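You operate a simulated robot arm through the tools that you are given. There is no shell and no other tool. Be economical: measure what you need, move in short steps, check, and stop when the job is done.

You run a simulated robot arm. Do the job below in one go: nothing can be reset, and whatever is moved stays where it is left.

JOB
Plug in the blue and grey connectors and press their red tabs down.
Fine: each goes on the port of its colour; leave the third connector where it is.

The check looks at the end state, three seconds after you hand in, the way a careful person would. Anything else that was tipped, shoved, dropped, spilled or broken makes it a failure.

ROBOT AND FRAMES
A 6-joint arm with a two-finger parallel gripper on a trunk, on a base that drives. Base frame: it is fixed to the floor where the robot stands at the start and does not move with it; the origin is under the middle of the robot, x ahead of it, y to its left, z up. Units: mm, degrees, N and s.
Its first joint turns from -166.0 to 166.0 degrees. Places, roughly: blue port [1000, 0, 900]; grey port [900, 200, 900]; red tab of the blue port [900, 0, 1000]; red tab of the green port [900, 100, 1000]; red tab of the grey port [900, 200, 1000]. Payload 3.91 kg.
The TCP is the grasp point between the finger pads, 30 mm short of the fingertips. In the tool frame z runs along the fingers and y along their closing line. Largest opening 110 mm; finger width 20, thickness 10; the body of the gripper, 48 by 112 mm, starts 55 mm behind the TCP.
Orientation is that of the tool frame in the base frame, as a unit quaternion [x, y, z, w]. With the fingers straight down and closing along the base's y, the tool's x points along the base's -x, its y along +y and its z along -z.

CONTROLS
- The arm moves only by the tool play_rows. Its argument "steps" is a list of rows, each a list of 2 entries, a list of its own where there are three numbers: the shift along the base's x, y, z in mm, then the turn, a rotation vector about the base's x, y, z in degrees. In form: [[[tx, ty, tz], [ax, ay, az]], ...]. A call has 1 to 10 rows; each row shifts and turns the commanded pose from where the row before left it. "grip" is the gripper command, from -1 (shut) to 1 (fully open), values between in proportion, set as the call begins (left out, the last holds). Each row takes 0.2 s and may step no farther than 50 mm and 8.6 degrees from the row before; otherwise, or with a gripper value out of range, the whole call is refused. Where a pose cannot be reached the arm comes as near as it can. A force on the tool above 40 N (or 10 N above the force at the start of the call, whichever is more), or a blocked arm, ends the call early, and 0.2 s more pass. The fingers move at their own pace (about 153 mm/s each) and stop on an object; they squeeze with about 26 N. The grip force told is the motor's: it shows also when the fingers shut on nothing. Time passes only in rows, and 0.2 s behind the last, so rows that do not move let the fingers close. It gives the time, the measured TCP pose, the force on the tool (base axes), the opening and the grip force at its end, in the units of the frame above (readings bear some noise), with the torque about the TCP (base axes, N m) and any sound that the robot's microphone picked up.
- Cameras (640 x 400 px; columns grow to the right, rows downward): "scene" is now at [215.9, 204.9, 1382.6]; the picture's right is [-0.32, -0.95, 0.00], its down [-0.42, 0.14, -0.90] and it looks along [0.85, -0.29, -0.44] (base axes); focal length 276 px, centre (320, 200). "wrist" rides on the gripper at [72, 17, -103] in the tool frame; the picture's right is [-0.23, 0.97, 0.00], its down [-0.76, -0.18, -0.62] and it looks along [-0.61, -0.14, 0.78] (tool axes); focal length 222 px, centre (320, 200). There is no depth. A picture from a camera that has moved, and an enlarged one, comes with that camera's place and axes in the base frame and with its lens.
- get_image(camera): a new picture of that camera. It takes no simulated time.
- drive_base(legs): drives the robot by 1 to 6 legs, each [ahead, turn to the left] in mm and degrees, along the robot's own axes; the way and the turn of a leg run together, so that a leg with both is an arc; at most 1500 mm and 180 degrees a leg. The arm and the cameras ride along, it lands a little off, and it stops where it bumps. It gives what a move gives.
- pan_tilt(pan, tilt): turns the head with the scene camera to pan (to the left, within 120 degrees either way) and tilt (down, from -29 to 69), counted from straight ahead of the robot. It gives what a move gives.
- enlarge(camera, box): a new picture of the part [left, top, right, bottom] of that camera's present view, enlarged. It takes no simulated time.
- sign_off(): hands the job in; it is judged then, once.

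Work in short steps. Places have to be worked out from the pictures, the camera data and where the tool is seen: move nearer, look again, correct. Check each grasp and each placing, and mend what went wrong. You have 120 turns and 98 pictures in all, those below and enlarged ones among them. Open the gripper and draw the arm clear of the work before you hand the job in, unless the task says otherwise; then end with one line.

The tools are called after "Emit:" by a JSON object that holds its "fn" and its "kwargs". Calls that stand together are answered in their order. play_rows: Moves the arm, as the interface text tells. Its arguments: {"type":"object","properties":{"steps":{"type":"array","items":{"type":"array"}},"grip":{"type":"number"}},"required":["steps"]} The other tools are called the same way: drive_base (legs) drives the base; pan_tilt (pan, tilt) turns the head that bears the scene camera; get_image (camera) takes a picture; enlarge (camera, box) takes an enlarged picture of a part of a camera's view; sign_off () hands the job in.

At the start:

```text
t: 0.0
tcp_pos: [567.8, 158.5, 1175.4]
ee_rot: [0.0, 1.0, 0.0, 0.0]
wrist_force: [-0.9, 0.2, 1.1]
wrist_torque: [-0.01, 0.02, 0.0]
finger_gap: 110.1
finger_force: 0.0
robot x, y, heading: [1.2, 0.4, -0.0]
head pan, tilt: [-18.6, 26.1]
```

scene: 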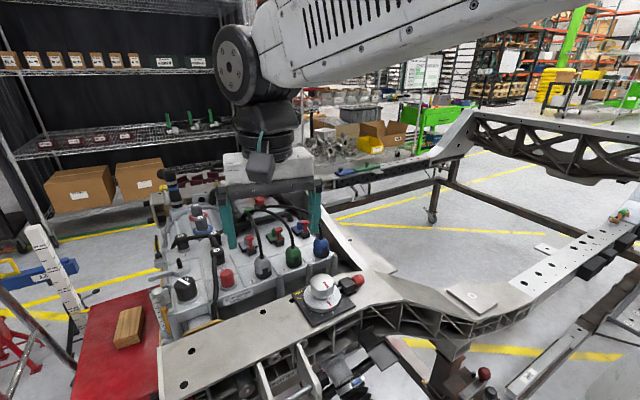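
wrist: 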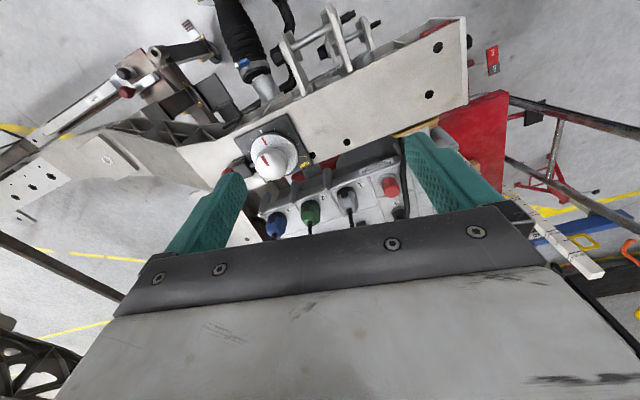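

The connectors appear at about (263,265) grey, (293,255) green, (320,245) blue in the scene view. I take enlarged looks to identify ports, tabs and connectors.

Emit:
{"fn": "enlarge", "kwargs": {"camera": "scene", "box": [150, 180, 350, 305]}}

Emit:
{"fn": "enlarge", "kwargs": {"camera": "wrist", "box": [220, 110, 440, 248]}}

```text
3.20 times, centred on (250, 242) of scene
camera zoom: at [215.9, 204.9, 1382.6], right [-0.32, -0.95, 0.0], down [-0.42, 0.14, -0.9], along [0.85, -0.29, -0.44], focal length 883 px, centre (544, 64)
```

zoom: 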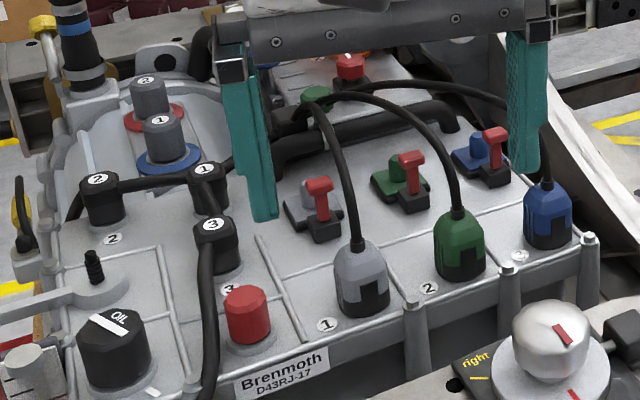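

```text
2.90 times, centred on (330, 179) of wrist
camera zoom: at [496.3, 175.8, 1278.2], right [0.23, 0.97, 0.0], down [0.76, -0.18, 0.62], along [0.61, -0.14, -0.78], focal length 644 px, centre (291, 261)
```

zoom: 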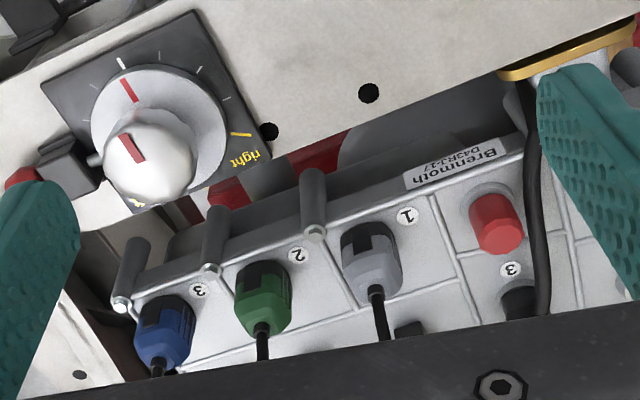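

Rough triangulation: connectors stand upright near (808,163) grey and (848,-11) blue at z≈900; ports behind them near (931,187) and (978,14), so the engine is yawed about -13°. I move the arm high above for a closer wrist view.

Emit:
{"fn": "play_rows", "kwargs": {"steps": [[[40, -8, 0], [0, 0, 0]], [[40, -8, 0], [0, 0, 0]], [[40, -8, 0], [0, 0, 0]], [[40, -8, 0], [0, 0, 0]], [[40, -8, 0], [0, 0, 0]], [[0, 0, 0], [0, 0, 0]]]}}

Emit:
{"fn": "get_image", "kwargs": {"camera": "wrist"}}

Emit:
{"fn": "enlarge", "kwargs": {"camera": "scene", "box": [220, 190, 350, 271]}}

```text
t: 1.4
tcp_pos: [769.5, 117.4, 1176.3]
ee_rot: [0.0, 1.0, 0.0, 0.001]
wrist_force: [-0.3, -0.3, -0.3]
wrist_torque: [0.04, 0.01, -0.01]
finger_gap: 109.9
finger_force: 0.1
robot x, y, heading: [2.3, 1.7, 0.0]
head pan, tilt: [-18.6, 26.1]
```

```text
93 pictures are left
camera wrist: at [697.6, 134.1, 1279.2], right [0.23, 0.97, 0.0], down [0.76, -0.18, 0.62], along [0.61, -0.14, -0.78], focal length 222 px, centre (320, 200)
```

wrist: 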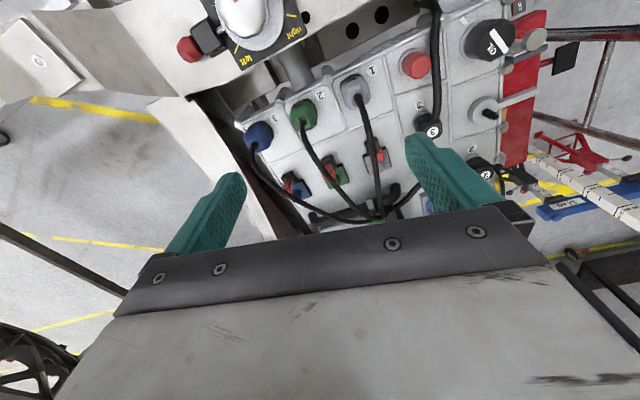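

```text
4.92 times, centred on (285, 230) of scene
camera zoom: at [215.9, 204.9, 1382.6], right [-0.32, -0.95, 0.0], down [-0.42, 0.14, -0.9], along [0.85, -0.29, -0.44], focal length 1359 px, centre (492, 50)
```

zoom: 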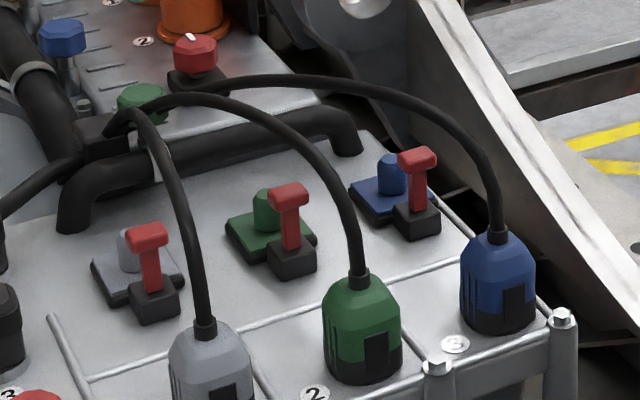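

Ports are upright posts with a red T-tab in front of each; connectors go down over the posts with their black front toward the tab. I zoom the wrist view to locate them.

Emit:
{"fn": "enlarge", "kwargs": {"camera": "wrist", "box": [230, 60, 430, 225]}}

```text
2.42 times, centred on (330, 142) of wrist
camera zoom: at [697.6, 134.1, 1279.2], right [0.23, 0.97, 0.0], down [0.76, -0.18, 0.62], along [0.61, -0.14, -0.78], focal length 538 px, centre (296, 339)
```

zoom: 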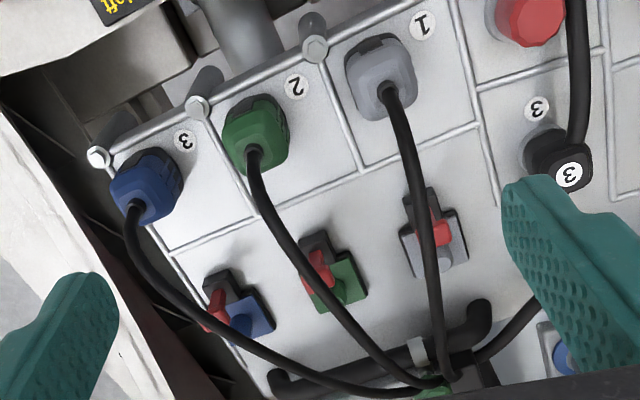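

Triangulated: grey connector top ≈(791,166,951), blue ≈(821,-3,951), grey post ≈(922,193,933); engine yaw ≈ -10°. I tilt the tool 30° (so the palm clears the cables), yaw -10°, and look again.

Emit:
{"fn": "play_rows", "kwargs": {"steps": [[[-15, 0, -10], [0, -7.5, 0]], [[-15, 0, -10], [0, -7.5, 0]], [[-15, 0, -20], [0, -7.5, 0]], [[0, 0, -20], [0, -7.5, 0]], [[0, 0, 0], [0, 0, -5]], [[0, 0, 0], [0, 0, -5]], [[0, 0, 0], [0, 0, 0]]]}}

Emit:
{"fn": "get_image", "kwargs": {"camera": "wrist"}}

```text
t: 3.0
tcp_pos: [723.6, 119.8, 1116.6]
ee_rot: [0.085, 0.962, -0.023, 0.258]
wrist_force: [0.1, 0.4, -0.5]
wrist_torque: [0.02, 0.0, 0.0]
finger_gap: 109.9
finger_force: 0.1
robot x, y, heading: [0.5, -3.8, -0.1]
head pan, tilt: [-18.6, 26.1]
```

```text
90 pictures are left
camera wrist: at [614.6, 155.5, 1168.5], right [0.36, 0.92, 0.11], down [0.31, -0.24, 0.92], along [0.88, -0.3, -0.37], focal length 222 px, centre (320, 200)
```

wrist: 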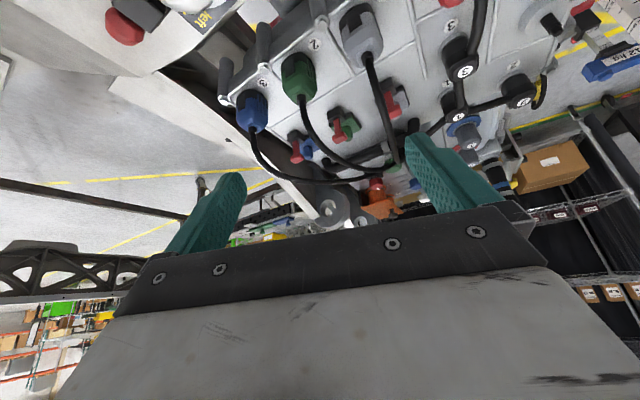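

The upside-down view shows connectors and ports; I zoom in for coordinates.

Emit:
{"fn": "enlarge", "kwargs": {"camera": "wrist", "box": [220, 0, 440, 200]}}

Emit:
{"fn": "enlarge", "kwargs": {"camera": "wrist", "box": [280, 70, 420, 190]}}

```text
2.00 times, centred on (330, 100) of wrist
camera zoom: at [614.6, 155.5, 1168.5], right [0.36, 0.92, 0.11], down [0.31, -0.24, 0.92], along [0.88, -0.3, -0.37], focal length 444 px, centre (300, 400)
```

zoom: 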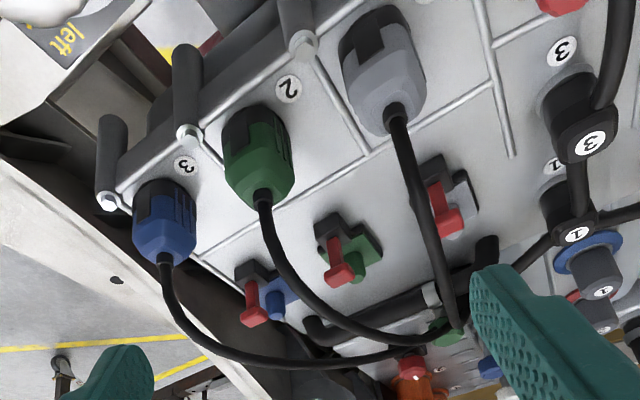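

```text
3.33 times, centred on (350, 130) of wrist
camera zoom: at [614.6, 155.5, 1168.5], right [0.36, 0.92, 0.11], down [0.31, -0.24, 0.92], along [0.88, -0.3, -0.37], focal length 740 px, centre (220, 433)
```

zoom: 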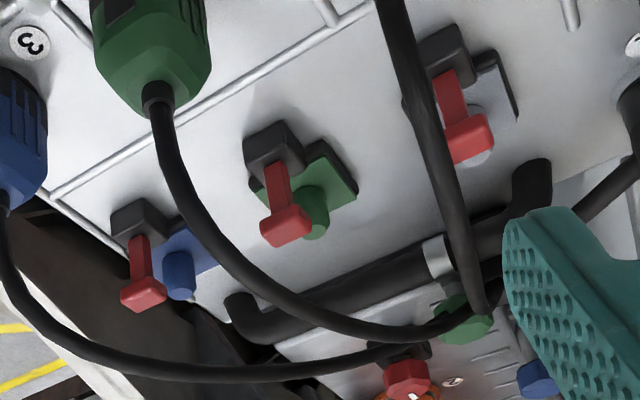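

Refined: grey post ≈(919,193,935), blue post ≈(950,26,936). The row runs from blue to grey along (-0.17,0.985), so the engine yaw is +10°, not -10°; I correct the yaw by +20°, narrow the opening to 75 mm and go to a stand-off behind and above the grey connector.

Emit:
{"fn": "play_rows", "kwargs": {"steps": [[[0, 9, 0], [0, 0, 6.6]], [[0, 9, -20], [0, 0, 6.7]], [[4, 9, -25], [0, 0, 6.7]], [[5, 9, -30], [0, 0, 0]], [[0, 0, 0], [0, 0, 0]], [[0, 0, 0], [0, 0, 0]]], "grip": 0.36}}

Emit:
{"fn": "get_image", "kwargs": {"camera": "wrist"}}

Emit:
{"fn": "enlarge", "kwargs": {"camera": "scene", "box": [200, 180, 360, 300]}}

```text
t: 4.4
tcp_pos: [732.2, 154.3, 1038.6]
ee_rot: [-0.084, 0.962, 0.022, 0.258]
wrist_force: [0.1, -0.3, -0.2]
wrist_torque: [-0.03, 0.01, 0.02]
finger_gap: 75.0
finger_force: 0.0
robot x, y, heading: [4.0, -0.6, -0.1]
head pan, tilt: [-18.6, 26.1]
```

```text
87 pictures are left
camera wrist: at [617.3, 150.6, 1090.8], right [0.02, 0.99, 0.11], down [0.37, -0.11, 0.92], along [0.93, 0.02, -0.37], focal length 222 px, centre (320, 200)
```

wrist: 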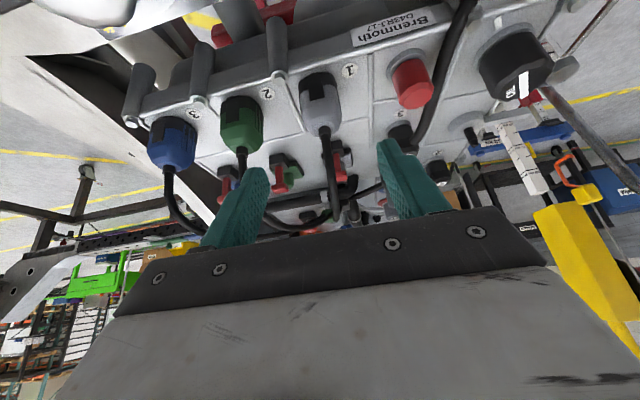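

```text
3.33 times, centred on (280, 240) of scene
camera zoom: at [216.0, 204.9, 1382.6], right [-0.32, -0.95, 0.0], down [-0.42, 0.14, -0.9], along [0.85, -0.29, -0.44], focal length 920 px, centre (453, 67)
```

zoom: 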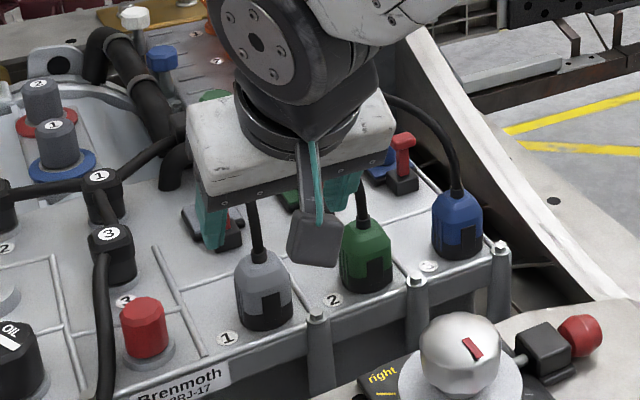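

Aligned with the grey connector; I advance along the tool axis three quarters of the way and check.

Emit:
{"fn": "play_rows", "kwargs": {"steps": [[[15, 3, -25], [0, 0, 0]], [[15, 3, -25], [0, 0, 0]], [[15, 3, -25], [0, 0, 0]], [[0, 0, 0], [0, 0, 0]]]}}

Emit:
{"fn": "get_image", "kwargs": {"camera": "wrist"}}

Emit:
{"fn": "enlarge", "kwargs": {"camera": "scene", "box": [200, 190, 350, 300]}}

```text
t: 5.4
tcp_pos: [777.0, 161.8, 963.7]
ee_rot: [-0.085, 0.962, 0.022, 0.258]
wrist_force: [0.6, -0.2, 0.1]
wrist_torque: [-0.03, 0.02, 0.02]
finger_gap: 74.7
finger_force: 0.1
robot x, y, heading: [-4.1, 2.2, 0.2]
head pan, tilt: [-18.6, 26.1]
```

```text
85 pictures are left
camera wrist: at [662.0, 159.0, 1016.9], right [0.03, 0.99, 0.11], down [0.37, -0.11, 0.92], along [0.93, 0.02, -0.37], focal length 222 px, centre (320, 200)
```

wrist: 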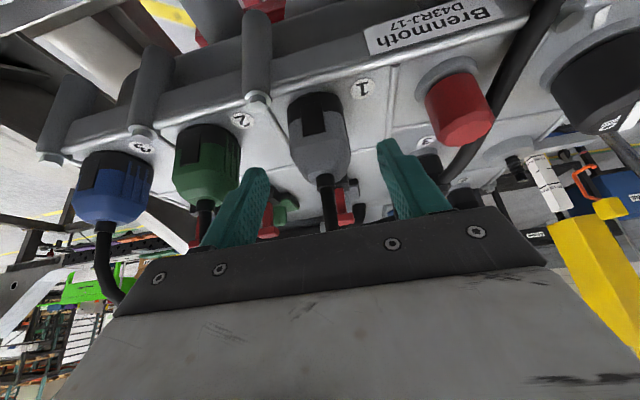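

```text
3.64 times, centred on (275, 245) of scene
camera zoom: at [215.9, 204.9, 1382.6], right [-0.32, -0.95, 0.0], down [-0.42, 0.14, -0.9], along [0.85, -0.29, -0.44], focal length 1004 px, centre (484, 36)
```

zoom: 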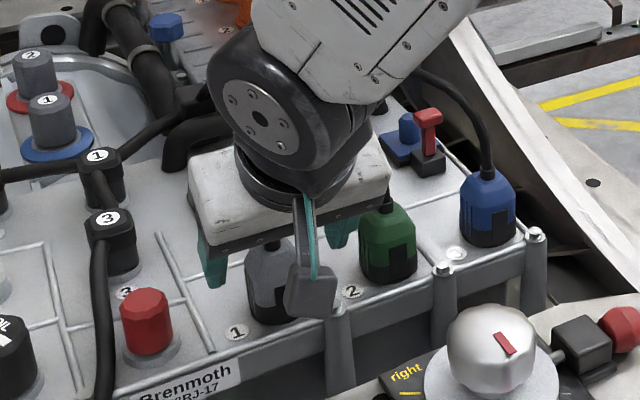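

Finger midpoint and connector line up; I continue the last 27 mm down to z≈937.

Emit:
{"fn": "play_rows", "kwargs": {"steps": [[[7, 2, -13], [0, 0, 0]], [[7, 1, -13], [0, 0, 0]], [[0, 0, 0], [0, 0, 0]]]}}

Emit:
{"fn": "get_image", "kwargs": {"camera": "wrist"}}

Emit:
{"fn": "enlarge", "kwargs": {"camera": "scene", "box": [200, 190, 350, 300]}}

```text
t: 6.2
tcp_pos: [792.6, 165.4, 939.8]
ee_rot: [-0.084, 0.962, 0.023, 0.258]
wrist_force: [0.4, -0.5, -0.2]
wrist_torque: [0.02, 0.02, -0.01]
finger_gap: 74.9
finger_force: 0.0
robot x, y, heading: [0.8, 0.6, -0.3]
head pan, tilt: [-18.6, 26.1]
```

```text
83 pictures are left
camera wrist: at [677.6, 161.8, 992.1], right [0.02, 0.99, 0.11], down [0.37, -0.11, 0.92], along [0.93, 0.02, -0.37], focal length 222 px, centre (320, 200)
```

wrist: 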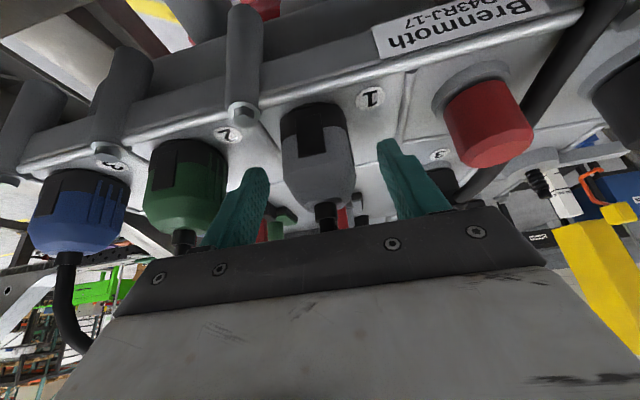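

```text
3.64 times, centred on (275, 245) of scene
camera zoom: at [216.0, 204.9, 1382.6], right [-0.32, -0.95, 0.0], down [-0.42, 0.14, -0.9], along [0.85, -0.29, -0.44], focal length 1004 px, centre (484, 36)
```

zoom: 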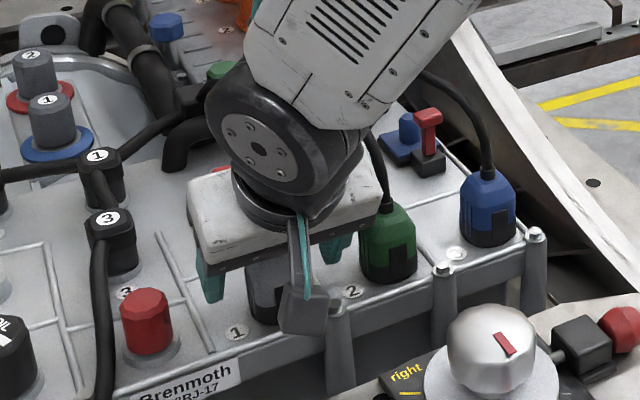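

Body spans z≈898–950, fingertips at ≈912. I lower 5 mm more and close on it.

Emit:
{"fn": "play_rows", "kwargs": {"steps": [[[0, 0, -5], [0, 0, 0]], [[0, 0, 0], [0, 0, 0]]]}}

Emit:
{"fn": "play_rows", "kwargs": {"steps": [[[0, 0, 0], [0, 0, 0]], [[0, 0, 0], [0, 0, 0]], [[0, 0, 0], [0, 0, 0]]], "grip": -1}}

Emit:
{"fn": "get_image", "kwargs": {"camera": "wrist"}}

```text
t: 6.8
tcp_pos: [792.7, 165.9, 934.0]
ee_rot: [-0.085, 0.962, 0.023, 0.257]
wrist_force: [-0.5, 0.3, -0.6]
wrist_torque: [0.01, -0.01, 0.02]
finger_gap: 74.9
finger_force: 0.1
robot x, y, heading: [-0.1, -2.2, 0.1]
head pan, tilt: [-18.6, 26.1]
```

```text
t: 7.6
tcp_pos: [792.0, 166.7, 933.9]
ee_rot: [-0.083, 0.962, 0.022, 0.258]
wrist_force: [-0.1, 2.7, -0.3]
wrist_torque: [0.08, 0.01, -0.03]
finger_gap: 35.3
finger_force: 25.3
robot x, y, heading: [1.4, -0.8, 0.4]
head pan, tilt: [-18.6, 26.1]
```

```text
81 pictures are left
camera wrist: at [677.3, 163.0, 986.9], right [0.02, 0.99, 0.11], down [0.37, -0.11, 0.92], along [0.93, 0.02, -0.37], focal length 222 px, centre (320, 200)
```

wrist: 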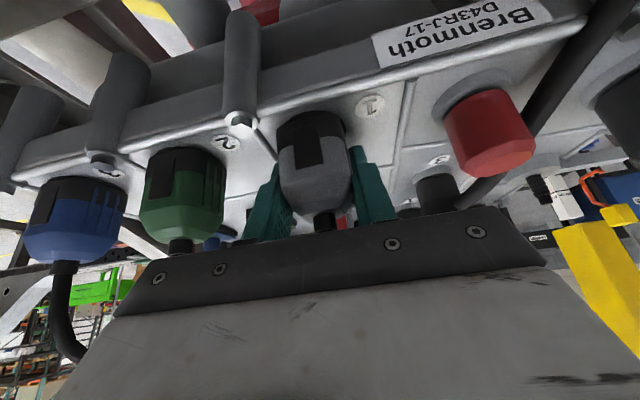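

Gripped at 35 mm. I lift straight up 75 mm.

Emit:
{"fn": "play_rows", "kwargs": {"steps": [[[0, 0, 10], [0, 0, 0]], [[0, 0, 20], [0, 0, 0]], [[0, 0, 20], [0, 0, 0]], [[0, 0, 25], [0, 0, 0]], [[0, 0, 0], [0, 0, 0]]]}}

Emit:
{"fn": "get_image", "kwargs": {"camera": "wrist"}}

Emit:
{"fn": "enlarge", "kwargs": {"camera": "scene", "box": [200, 170, 360, 290]}}

```text
t: 8.8
tcp_pos: [792.1, 166.2, 1006.1]
ee_rot: [-0.084, 0.962, 0.023, 0.258]
wrist_force: [0.4, 0.9, -0.7]
wrist_torque: [0.01, 0.01, -0.03]
finger_gap: 35.5
finger_force: 26.5
robot x, y, heading: [3.4, -0.3, 0.1]
head pan, tilt: [-18.6, 26.1]
```

```text
80 pictures are left
camera wrist: at [676.9, 163.6, 1059.8], right [0.02, 0.99, 0.11], down [0.37, -0.11, 0.92], along [0.93, 0.02, -0.37], focal length 222 px, centre (320, 200)
```

wrist: 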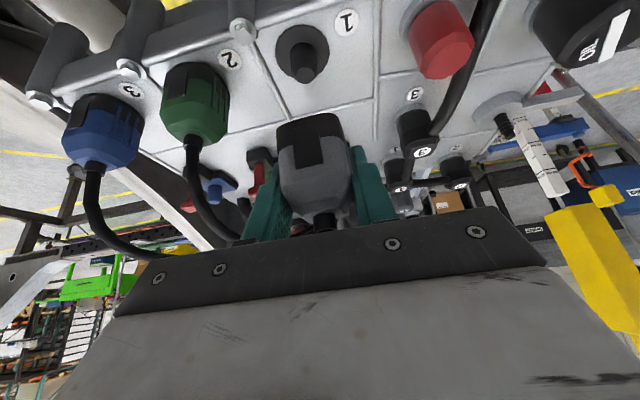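

```text
3.33 times, centred on (280, 230) of scene
camera zoom: at [216.0, 204.9, 1382.6], right [-0.32, -0.95, 0.0], down [-0.42, 0.14, -0.9], along [0.85, -0.29, -0.44], focal length 920 px, centre (453, 100)
```

zoom: 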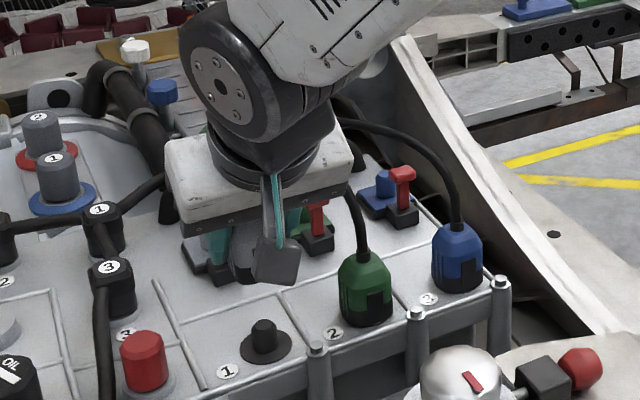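

The connector was parked on a black dummy stub, now visible under the held connector at wrist pixel (304,77), a useful reference for hovering over the port. I raise 40 mm to clear the tab and move by about (128,27).

Emit:
{"fn": "play_rows", "kwargs": {"steps": [[[0, 0, 20], [0, 0, 0]], [[0, 0, 20], [0, 0, 0]], [[26, 5, 0], [0, 0, 0]], [[26, 5, 0], [0, 0, 0]], [[26, 6, 0], [0, 0, 0]], [[26, 6, 0], [0, 0, 0]], [[24, 5, 0], [0, 0, 0]], [[0, 0, 0], [0, 0, 0]]]}}

Emit:
{"fn": "get_image", "kwargs": {"camera": "wrist"}}

Emit:
{"fn": "enlarge", "kwargs": {"camera": "scene", "box": [200, 150, 360, 270]}}

```text
t: 10.6
tcp_pos: [920.2, 195.0, 1047.5]
ee_rot: [-0.084, 0.962, 0.023, 0.257]
wrist_force: [-0.6, 0.8, -0.4]
wrist_torque: [-0.02, -0.03, 0.01]
finger_gap: 35.4
finger_force: 26.0
robot x, y, heading: [-1.1, -1.6, -0.1]
head pan, tilt: [-18.6, 26.1]
```

```text
78 pictures are left
camera wrist: at [805.4, 192.1, 1100.1], right [0.02, 0.99, 0.11], down [0.37, -0.11, 0.92], along [0.93, 0.02, -0.37], focal length 222 px, centre (320, 200)
```

wrist: 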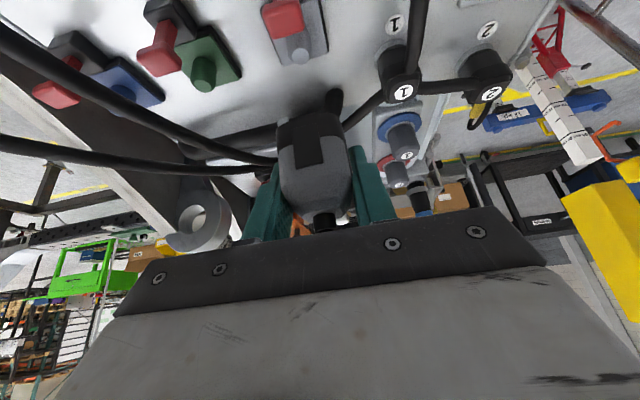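

```text
3.33 times, centred on (280, 210) of scene
camera zoom: at [215.9, 204.9, 1382.6], right [-0.32, -0.95, 0.0], down [-0.42, 0.14, -0.9], along [0.85, -0.29, -0.44], focal length 920 px, centre (453, 167)
```

zoom: 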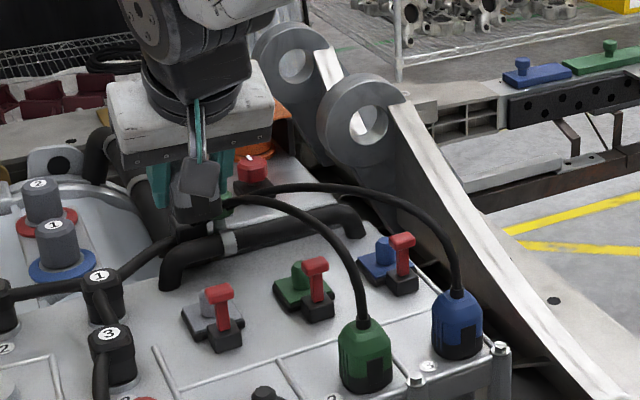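

The port is visible under the connector; zoom both for precise offset.

Emit:
{"fn": "enlarge", "kwargs": {"camera": "wrist", "box": [240, 0, 370, 82]}}

Emit:
{"fn": "enlarge", "kwargs": {"camera": "scene", "box": [235, 200, 335, 264]}}

```text
4.88 times, centred on (305, 41) of wrist
camera zoom: at [805.4, 192.1, 1100.1], right [0.02, 0.99, 0.11], down [0.37, -0.11, 0.92], along [0.93, 0.02, -0.37], focal length 1084 px, centre (393, 976)
```

zoom: 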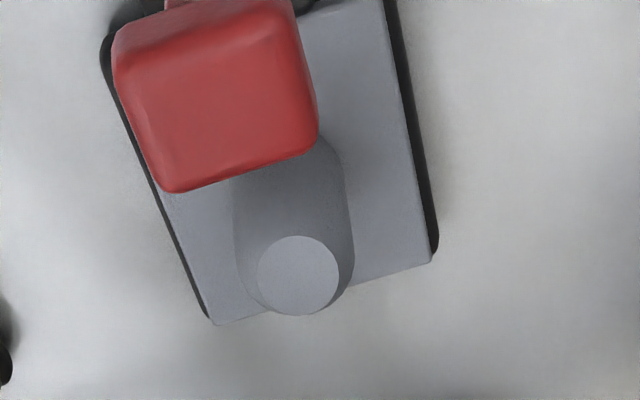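

```text
6.25 times, centred on (285, 232) of scene
camera zoom: at [215.9, 204.9, 1382.6], right [-0.32, -0.95, 0.0], down [-0.42, 0.14, -0.9], along [0.85, -0.29, -0.44], focal length 1725 px, centre (539, 0)
```

zoom: 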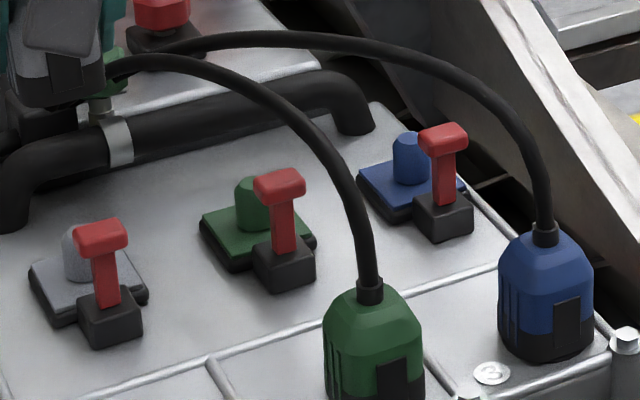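

Solved: grey post top at (922.8,193,933), dummy stub at (795.5,165); so the needed shift (127.3,27.9) matches the present hover within 1 mm. Tab top ≈ z 953. I descend 70 mm and check.

Emit:
{"fn": "play_rows", "kwargs": {"steps": [[[0, 0, -20], [0, 0, 0]], [[0, 0, -20], [0, 0, 0]], [[-0.5, 0, -20], [0, 0, 0]], [[0, 0, -10], [0, 0, 0]], [[0, 0, 0], [0, 0, 0]]]}}

Emit:
{"fn": "get_image", "kwargs": {"camera": "wrist"}}

Emit:
{"fn": "enlarge", "kwargs": {"camera": "scene", "box": [220, 180, 320, 244]}}

```text
t: 11.8
tcp_pos: [918.7, 193.4, 978.0]
ee_rot: [-0.085, 0.962, 0.023, 0.259]
wrist_force: [-0.7, 0.1, -0.3]
wrist_torque: [0.0, -0.01, 0.0]
finger_gap: 35.4
finger_force: 26.4
robot x, y, heading: [-3.2, 1.7, -0.1]
head pan, tilt: [-18.6, 26.1]
```

```text
74 pictures are left
camera wrist: at [804.2, 190.7, 1031.4], right [0.02, 0.99, 0.11], down [0.37, -0.11, 0.92], along [0.93, 0.02, -0.37], focal length 222 px, centre (320, 200)
```

wrist: 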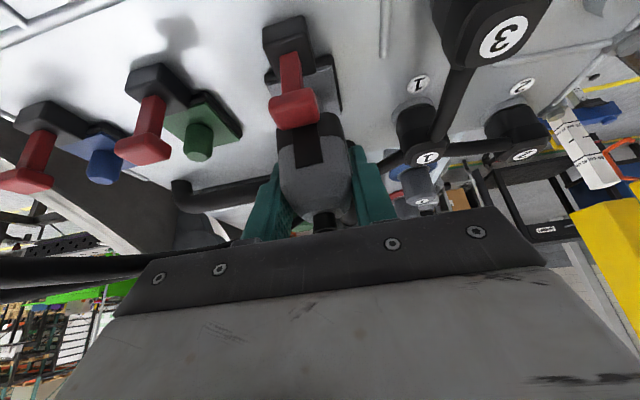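

```text
6.25 times, centred on (270, 212) of scene
camera zoom: at [216.0, 204.9, 1382.6], right [-0.32, -0.95, 0.0], down [-0.42, 0.14, -0.9], along [0.85, -0.29, -0.44], focal length 1725 px, centre (632, 125)
```

zoom: 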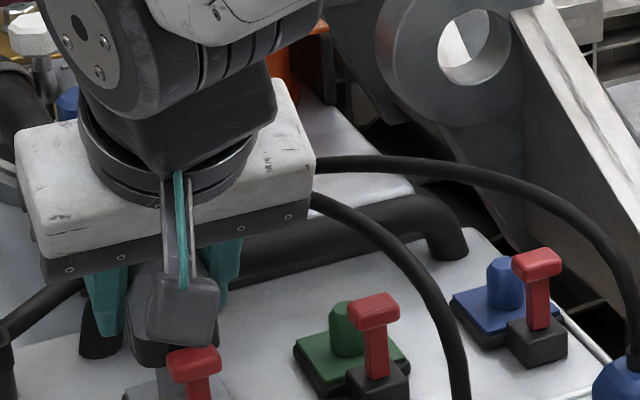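

Connector is just above the post, tab clear in front. I lower in small steps, watching force.

Emit:
{"fn": "play_rows", "kwargs": {"steps": [[[0.5, 1, -6], [0, 0, 0]], [[0, 0, -6], [0, 0, 0]], [[0, 0, -5], [0, 0, 0]], [[0, 0, 0], [0, 0, 0]]]}}

Emit:
{"fn": "get_image", "kwargs": {"camera": "wrist"}}

```text
t: 12.8
tcp_pos: [920.6, 196.3, 962.8]
ee_rot: [-0.084, 0.962, 0.023, 0.26]
wrist_force: [9.6, 1.6, 12.2]
wrist_torque: [0.03, -0.34, -0.01]
finger_gap: 35.2
finger_force: 26.2
robot x, y, heading: [-2.9, 5.4, 0.1]
head pan, tilt: [-18.6, 26.1]
```

```text
72 pictures are left
camera wrist: at [805.1, 191.7, 1015.8], right [0.02, 0.99, 0.12], down [0.37, -0.12, 0.92], along [0.93, 0.02, -0.37], focal length 222 px, centre (320, 200)
```

wrist: 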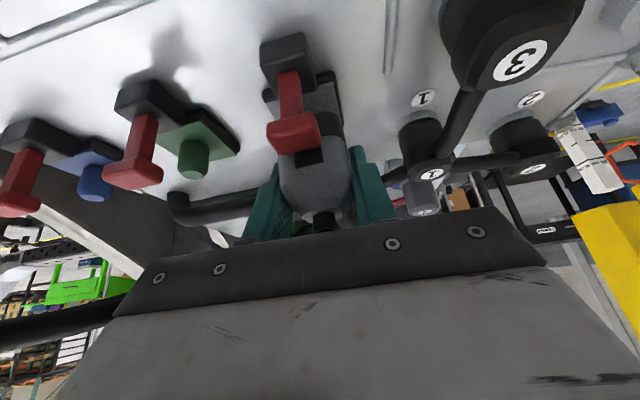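

Upward 12 N and +x 9.6 N: slightly too far back. I shift +x 1.5 mm and continue gently.

Emit:
{"fn": "play_rows", "kwargs": {"steps": [[[1.5, 0, 0], [0, 0, 0]], [[0, 0, 0], [0, 0, 0]]]}}

```text
t: 13.4
tcp_pos: [921.7, 194.8, 961.6]
ee_rot: [-0.085, 0.962, 0.023, 0.258]
wrist_force: [11.7, 3.9, 12.7]
wrist_torque: [0.12, -0.42, 0.05]
finger_gap: 35.3
finger_force: 26.6
robot x, y, heading: [4.1, -2.2, -0.1]
head pan, tilt: [-18.6, 26.1]
```

Emit:
{"fn": "play_rows", "kwargs": {"steps": [[[1.5, 0.5, 1], [0, 0, 0]], [[0, 0, 0], [0, 0, 0]], [[0, 0, 0], [0, 0, 0]]]}}

Emit:
{"fn": "enlarge", "kwargs": {"camera": "wrist", "box": [220, 10, 420, 250]}}

Emit:
{"fn": "enlarge", "kwargs": {"camera": "scene", "box": [220, 190, 300, 250]}}

```text
t: 14.2
tcp_pos: [922.0, 194.1, 963.2]
ee_rot: [-0.085, 0.962, 0.023, 0.258]
wrist_force: [5.7, 3.9, 7.4]
wrist_torque: [0.11, -0.24, 0.02]
finger_gap: 35.3
finger_force: 26.0
robot x, y, heading: [-0.6, 0.3, 0.0]
head pan, tilt: [-18.6, 26.1]
```

```text
1.67 times, centred on (320, 130) of wrist
camera zoom: at [806.7, 191.3, 1015.4], right [0.02, 0.99, 0.11], down [0.37, -0.11, 0.92], along [0.93, 0.02, -0.37], focal length 370 px, centre (320, 317)
```

zoom: 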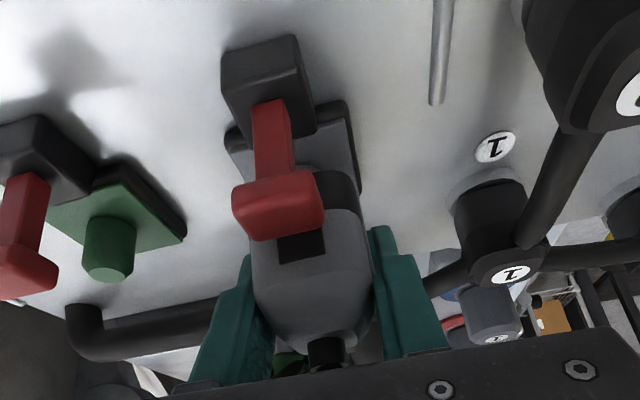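

```text
6.67 times, centred on (260, 220) of scene
camera zoom: at [215.8, 205.1, 1382.6], right [-0.32, -0.95, 0.0], down [-0.42, 0.14, -0.9], along [0.85, -0.29, -0.44], focal length 1840 px, centre (720, 67)
```

zoom: 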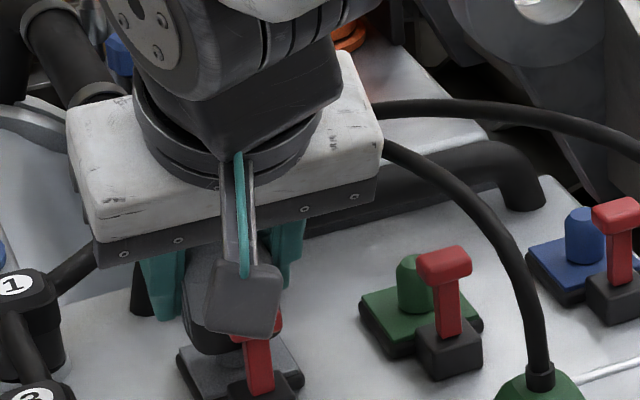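

Forces dropped with the +x shift; residual points +x,+y, so I shift a bit more that way.

Emit:
{"fn": "play_rows", "kwargs": {"steps": [[[1, 1, 0], [0, 0, 0]], [[0, 0, 0], [0, 0, 0]], [[0, 0, 0], [0, 0, 0]]]}}

```text
t: 15.0
tcp_pos: [921.8, 194.2, 962.0]
ee_rot: [-0.084, 0.962, 0.023, 0.258]
wrist_force: [-0.3, 0.0, 0.2]
wrist_torque: [0.0, 0.04, 0.0]
finger_gap: 35.1
finger_force: 26.5
robot x, y, heading: [0.6, 1.7, 0.2]
head pan, tilt: [-18.6, 26.1]
```

Contact force is gone; it has found the hole. I go down in small steps.

Emit:
{"fn": "play_rows", "kwargs": {"steps": [[[0, 0, -4], [0, 0, 0]], [[0, 0, -4], [0, 0, 0]], [[0, 0, 0], [0, 0, 0]]]}}

```text
t: 15.8
tcp_pos: [923.7, 194.0, 959.5]
ee_rot: [-0.083, 0.962, 0.022, 0.26]
wrist_force: [13.9, -8.1, 20.7]
wrist_torque: [-0.27, -0.43, -0.02]
finger_gap: 35.5
finger_force: 26.0
robot x, y, heading: [-0.9, 1.5, -0.3]
head pan, tilt: [-18.6, 26.1]
```

Still catching with +x/-y reaction at z≈960. I back up 3 mm, shift +2 x, -1 y, and retry.

Emit:
{"fn": "play_rows", "kwargs": {"steps": [[[0, 0, 6], [0, 0, 0]], [[2, -1, 0], [0, 0, 0]], [[0, 0, -4], [0, 0, 0]], [[0, 0, -2], [0, 0, 0]], [[0, 0, 0], [0, 0, 0]]]}}

Emit:
{"fn": "enlarge", "kwargs": {"camera": "wrist", "box": [220, 10, 420, 250]}}

```text
t: 17.0
tcp_pos: [925.2, 194.2, 954.2]
ee_rot: [-0.084, 0.963, 0.022, 0.256]
wrist_force: [16.1, -3.4, -0.8]
wrist_torque: [-0.1, -0.4, 0.04]
finger_gap: 35.2
finger_force: 26.3
robot x, y, heading: [2.3, -1.6, 0.2]
head pan, tilt: [-18.6, 26.1]
```

```text
1.67 times, centred on (320, 130) of wrist
camera zoom: at [810.4, 191.3, 1007.3], right [0.03, 0.99, 0.11], down [0.37, -0.11, 0.92], along [0.93, 0.02, -0.38], focal length 370 px, centre (320, 317)
```

zoom: 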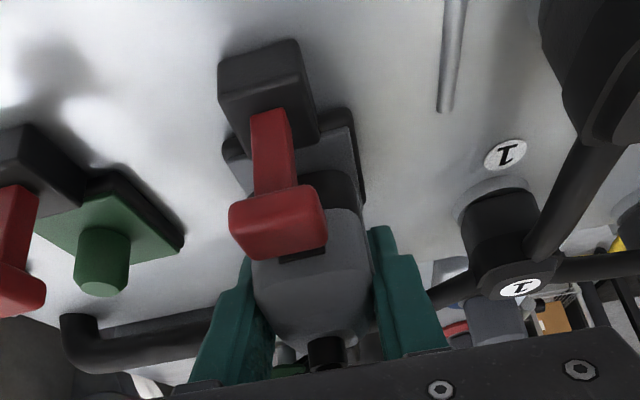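

It dropped in to 954 with no vertical force, only +x 16 N side load. I relieve +2 x and lower further.

Emit:
{"fn": "play_rows", "kwargs": {"steps": [[[2, -0.5, 0], [0, 0, 0]], [[0, 0, -4], [0, 0, 0]], [[0, 0, 0], [0, 0, 0]]]}}

```text
t: 17.8
tcp_pos: [926.7, 195.3, 949.8]
ee_rot: [-0.084, 0.963, 0.022, 0.256]
wrist_force: [-0.2, 0.7, 1.4]
wrist_torque: [0.01, 0.01, 0.01]
finger_gap: 35.1
finger_force: 25.8
robot x, y, heading: [-2.9, 2.8, -0.0]
head pan, tilt: [-18.6, 26.1]
```

Forces are nil; continue down.

Emit:
{"fn": "play_rows", "kwargs": {"steps": [[[0, 0, -4], [0, 0, 0]], [[0, 0, -4], [0, 0, 0]], [[0, 0, 0], [0, 0, 0]]]}}

Emit:
{"fn": "enlarge", "kwargs": {"camera": "wrist", "box": [220, 10, 420, 250]}}

```text
t: 18.6
tcp_pos: [927.4, 195.6, 945.9]
ee_rot: [-0.084, 0.962, 0.022, 0.259]
wrist_force: [-5.8, -0.4, 24.4]
wrist_torque: [0.02, 0.22, 0.0]
finger_gap: 35.2
finger_force: 26.1
robot x, y, heading: [-2.3, -2.0, 0.2]
head pan, tilt: [-18.6, 26.1]
```

```text
1.67 times, centred on (320, 130) of wrist
camera zoom: at [812.5, 191.7, 998.2], right [0.02, 0.99, 0.12], down [0.37, -0.12, 0.92], along [0.93, 0.02, -0.37], focal length 370 px, centre (320, 317)
```

zoom: 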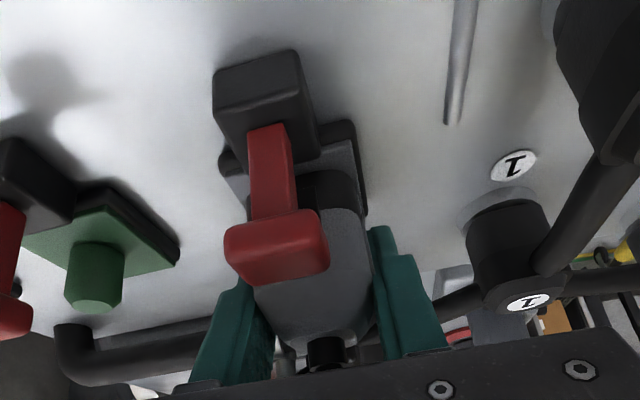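

Resistance of 24 N at 946, close to the expected seat height. I push a bit further to see whether it goes on.

Emit:
{"fn": "play_rows", "kwargs": {"steps": [[[-1, 0, -3], [0, 0, 0]], [[0, 0, -3], [0, 0, 0]], [[0, 0, 0], [0, 0, 0]]]}}

Emit:
{"fn": "enlarge", "kwargs": {"camera": "wrist", "box": [220, 10, 420, 250]}}

Emit:
{"fn": "enlarge", "kwargs": {"camera": "scene", "box": [220, 190, 300, 250]}}

```text
t: 19.2
tcp_pos: [927.7, 195.3, 941.4]
ee_rot: [-0.084, 0.961, 0.023, 0.262]
wrist_force: [1.6, 0.5, 6.6]
wrist_torque: [0.0, 0.0, 0.0]
finger_gap: 35.7
finger_force: 26.1
robot x, y, heading: [3.3, -2.2, -0.2]
head pan, tilt: [-18.6, 26.1]
stopped in row 3: the force on the tool passed its limit at 41 N (the readings are from after the stop); the commanded pose is now the measured one
```

```text
1.67 times, centred on (320, 130) of wrist
camera zoom: at [813.1, 191.6, 993.0], right [0.02, 0.99, 0.12], down [0.36, -0.12, 0.92], along [0.93, 0.02, -0.37], focal length 370 px, centre (320, 317)
```

zoom: 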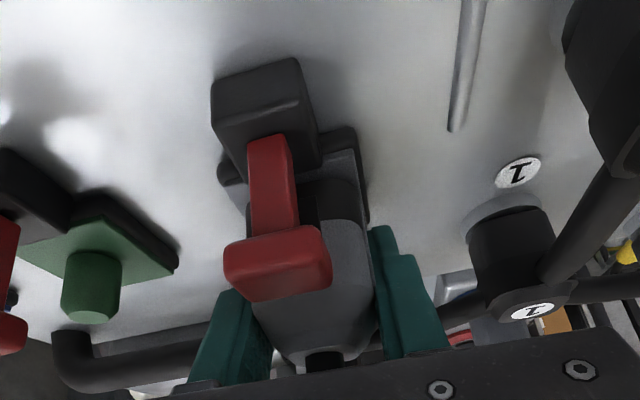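

```text
6.67 times, centred on (260, 220) of scene
camera zoom: at [216.0, 204.8, 1382.7], right [-0.32, -0.95, 0.0], down [-0.42, 0.14, -0.9], along [0.85, -0.29, -0.44], focal length 1840 px, centre (720, 67)
```

zoom: 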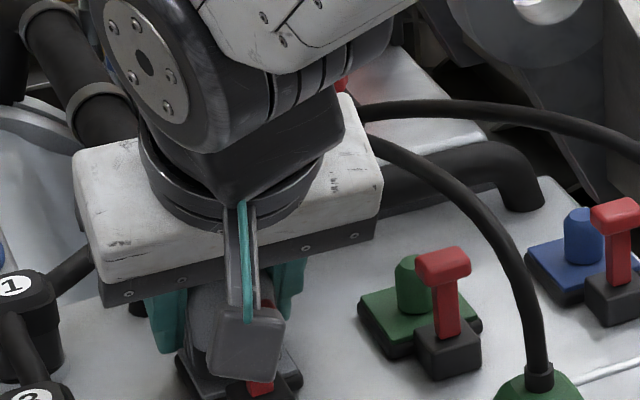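

The last push slipped the fingers ~3 mm up the body, so the connector is bottomed (bottom ≈910, about plate height). I open and withdraw along the tool axis to inspect.

Emit:
{"fn": "play_rows", "kwargs": {"steps": [[[0, 0, 0], [0, 0, 0]], [[0, 0, 0], [0, 0, 0]]], "grip": 0.27}}

Emit:
{"fn": "play_rows", "kwargs": {"steps": [[[-15, -2.6, 26], [0, 0, 0]], [[-15, -2.6, 26], [0, 0, 0]], [[-15, -2.6, 26], [0, 0, 0]], [[-15, -2.6, 26], [0, 0, 0]], [[0, 0, 0], [0, 0, 0]]]}}

Emit:
{"fn": "enlarge", "kwargs": {"camera": "wrist", "box": [200, 40, 440, 220]}}

Emit:
{"fn": "enlarge", "kwargs": {"camera": "scene", "box": [230, 180, 350, 255]}}

```text
t: 19.8
tcp_pos: [927.4, 195.1, 940.0]
ee_rot: [-0.084, 0.961, 0.024, 0.262]
wrist_force: [0.0, -0.4, 0.0]
wrist_torque: [0.0, 0.0, 0.0]
finger_gap: 69.9
finger_force: 0.0
robot x, y, heading: [4.2, -0.4, -0.3]
head pan, tilt: [-18.6, 26.1]
```

```text
t: 21.0
tcp_pos: [866.7, 184.7, 1045.6]
ee_rot: [-0.084, 0.961, 0.024, 0.261]
wrist_force: [0.5, -0.1, 0.1]
wrist_torque: [0.04, 0.01, 0.0]
finger_gap: 69.8
finger_force: 0.0
robot x, y, heading: [-0.9, 1.2, 0.1]
head pan, tilt: [-18.6, 26.1]
```

```text
2.22 times, centred on (320, 130) of wrist
camera zoom: at [751.0, 182.3, 1097.4], right [0.02, 0.99, 0.12], down [0.37, -0.12, 0.92], along [0.93, 0.02, -0.37], focal length 494 px, centre (320, 356)
```

zoom: 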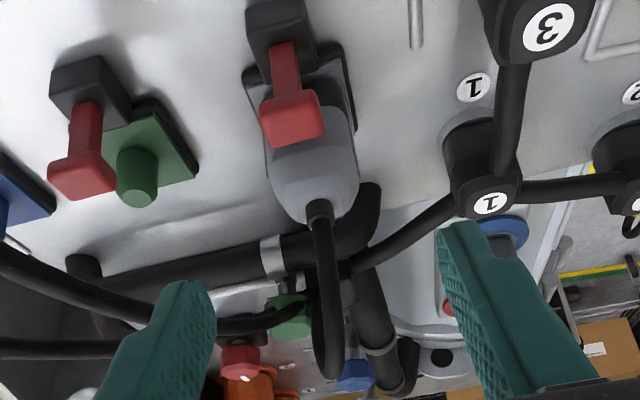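

```text
5.33 times, centred on (290, 218) of scene
camera zoom: at [216.3, 204.8, 1382.6], right [-0.32, -0.95, 0.0], down [-0.42, 0.14, -0.9], along [0.85, -0.29, -0.44], focal length 1472 px, centre (480, 107)
```

zoom: 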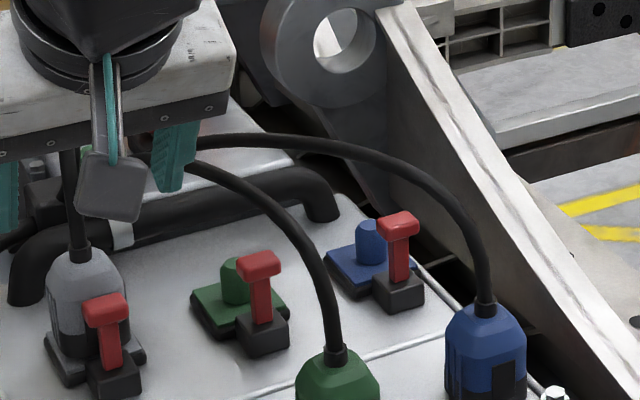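

Grey sits upright on its port. I look closely at its base for any gap.

Emit:
{"fn": "enlarge", "kwargs": {"camera": "scene", "box": [232, 220, 282, 260]}}

Emit:
{"fn": "enlarge", "kwargs": {"camera": "wrist", "box": [280, 35, 370, 145]}}

```text
10.00 times, centred on (257, 240) of scene
camera zoom: at [216.3, 204.8, 1382.6], right [-0.32, -0.95, 0.0], down [-0.42, 0.14, -0.9], along [0.85, -0.29, -0.44], focal length 2760 px, centre (950, -200)
```

zoom: 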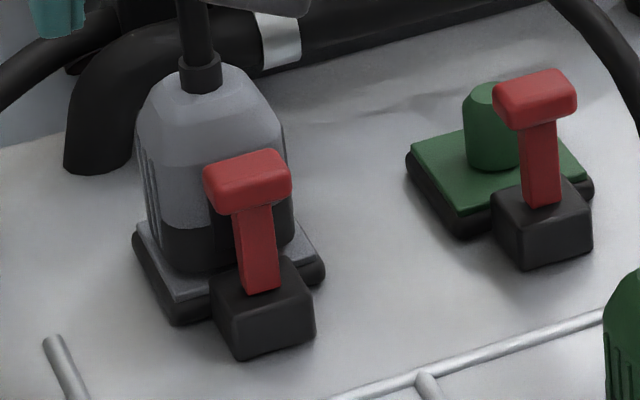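

```text
3.64 times, centred on (325, 90) of wrist
camera zoom: at [751.0, 182.3, 1097.4], right [0.02, 0.99, 0.12], down [0.37, -0.12, 0.92], along [0.93, 0.02, -0.37], focal length 808 px, centre (302, 600)
```

zoom: 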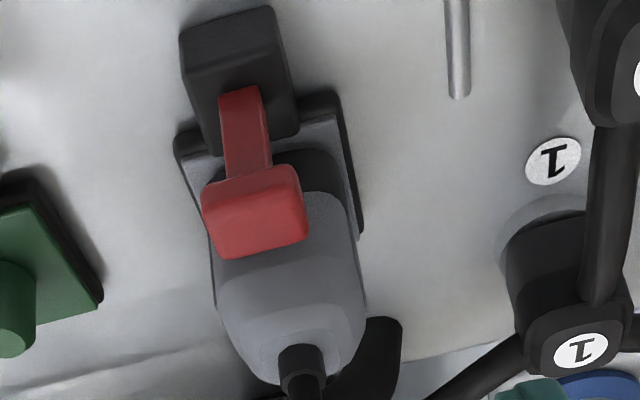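

It is flush on the plate. Tab top is at ≈(884.5,185.2,955). I close the fingers, bring the tool vertical and position above the tab.

Emit:
{"fn": "play_rows", "kwargs": {"steps": [[[0, 0, 0], [-1.29, 7.39, 0]], [[4, 0, 0], [-1.29, 7.39, 0]], [[4, 0, -5], [-1.29, 7.39, 0]], [[4, 0, -10], [-1.29, 7.39, 0]], [[4, 0, -10], [0, 0, 0]], [[0, 0, 0], [0, 0, 0]]], "grip": -1}}

Emit:
{"fn": "get_image", "kwargs": {"camera": "wrist"}}

Emit:
{"fn": "enlarge", "kwargs": {"camera": "scene", "box": [220, 180, 320, 255]}}

```text
t: 22.4
tcp_pos: [883.2, 183.8, 1019.9]
ee_rot: [-0.086, 0.996, 0.0, 0.002]
wrist_force: [-0.1, 0.4, 0.1]
wrist_torque: [0.0, 0.01, 0.02]
finger_gap: 0.0
finger_force: 26.0
robot x, y, heading: [-0.1, -0.8, 0.2]
head pan, tilt: [-18.6, 26.1]
```

```text
61 pictures are left
camera wrist: at [809.0, 188.2, 1122.6], right [0.06, 1.0, 0.0], down [0.78, -0.05, 0.63], along [0.63, -0.03, -0.78], focal length 222 px, centre (320, 200)
```

wrist: 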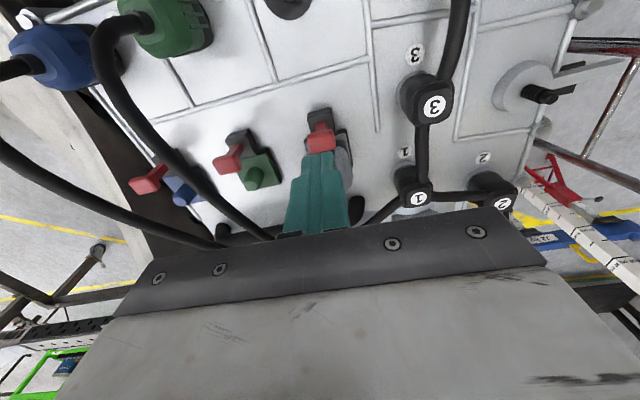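

```text
5.33 times, centred on (270, 218) of scene
camera zoom: at [216.2, 204.8, 1382.6], right [-0.32, -0.95, 0.0], down [-0.42, 0.14, -0.9], along [0.85, -0.29, -0.44], focal length 1472 px, centre (587, 107)
```

zoom: 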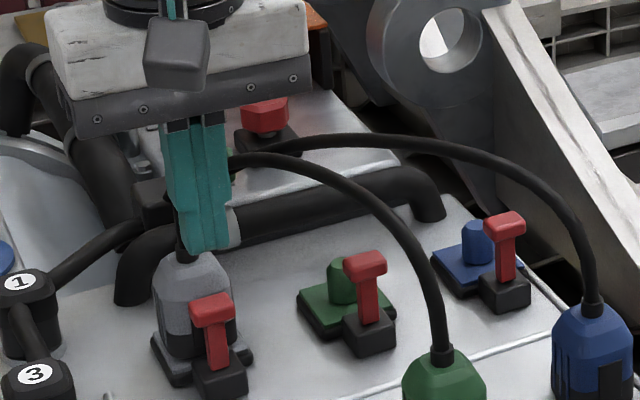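

Fingertips are above the tab. I lower to just above it and then press.

Emit:
{"fn": "play_rows", "kwargs": {"steps": [[[0, 1, -15], [0, 0, 0]], [[0, 0, -15], [0, 0, 0]], [[0, 0, 0], [0, 0, 0]]]}}

Emit:
{"fn": "enlarge", "kwargs": {"camera": "wrist", "box": [240, 60, 400, 240]}}

Emit:
{"fn": "enlarge", "kwargs": {"camera": "scene", "box": [220, 190, 300, 250]}}

```text
t: 23.2
tcp_pos: [885.3, 187.0, 989.3]
ee_rot: [-0.087, 0.996, 0.002, 0.003]
wrist_force: [0.8, -0.2, 0.4]
wrist_torque: [-0.01, 0.0, 0.0]
finger_gap: 0.0
finger_force: 25.9
robot x, y, heading: [-3.1, 0.6, -0.2]
head pan, tilt: [-18.6, 26.1]
```

```text
2.22 times, centred on (320, 150) of wrist
camera zoom: at [810.4, 189.6, 1092.2], right [0.06, 1.0, 0.0], down [0.78, -0.05, 0.63], along [0.63, -0.03, -0.78], focal length 494 px, centre (320, 311)
```

zoom: 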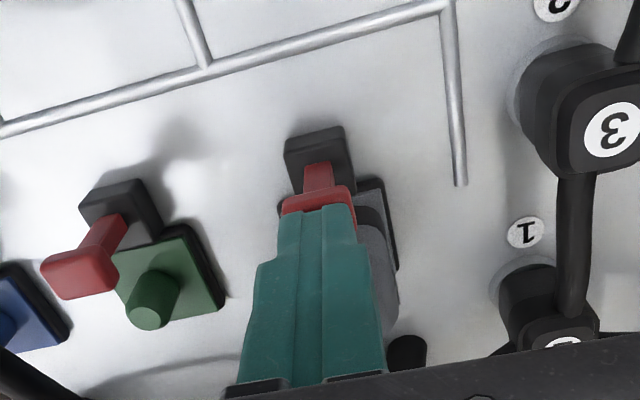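

```text
6.67 times, centred on (260, 220) of scene
camera zoom: at [216.2, 204.8, 1382.6], right [-0.32, -0.95, 0.0], down [-0.42, 0.14, -0.9], along [0.85, -0.29, -0.44], focal length 1840 px, centre (720, 67)
```

zoom: 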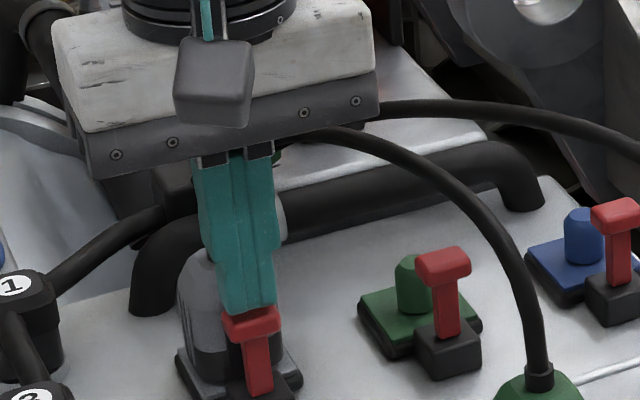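

Tips sit right over the T-bar, a touch forward; I shift -2 x and press in 5 mm steps.

Emit:
{"fn": "play_rows", "kwargs": {"steps": [[[-2, -1, -3], [0, 0, 0]], [[0, 0, -4], [0, 0, 0]], [[0, 0, -4], [0, 0, 0]], [[0, 0, 0], [0, 0, 0]]]}}

Emit:
{"fn": "enlarge", "kwargs": {"camera": "scene", "box": [220, 190, 300, 250]}}

```text
t: 24.2
tcp_pos: [882.5, 185.3, 977.3]
ee_rot: [-0.087, 0.996, 0.001, 0.003]
wrist_force: [0.4, -0.2, 0.5]
wrist_torque: [0.02, 0.01, 0.01]
finger_gap: 0.0
finger_force: 26.0
robot x, y, heading: [-0.6, -3.5, -0.1]
head pan, tilt: [-18.6, 26.1]
```

```text
6.67 times, centred on (260, 220) of scene
camera zoom: at [216.2, 204.8, 1382.6], right [-0.32, -0.95, 0.0], down [-0.42, 0.14, -0.9], along [0.85, -0.29, -0.44], focal length 1840 px, centre (720, 67)
```

zoom: 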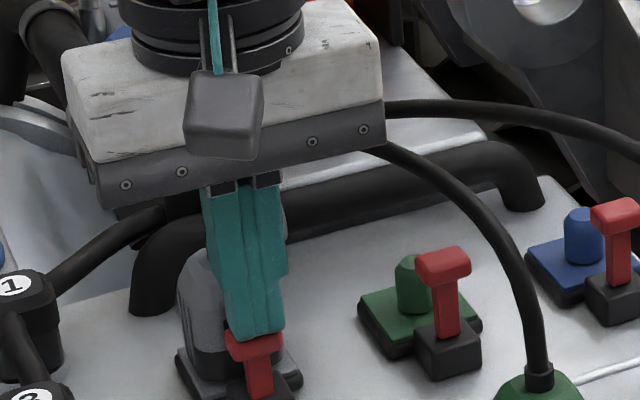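

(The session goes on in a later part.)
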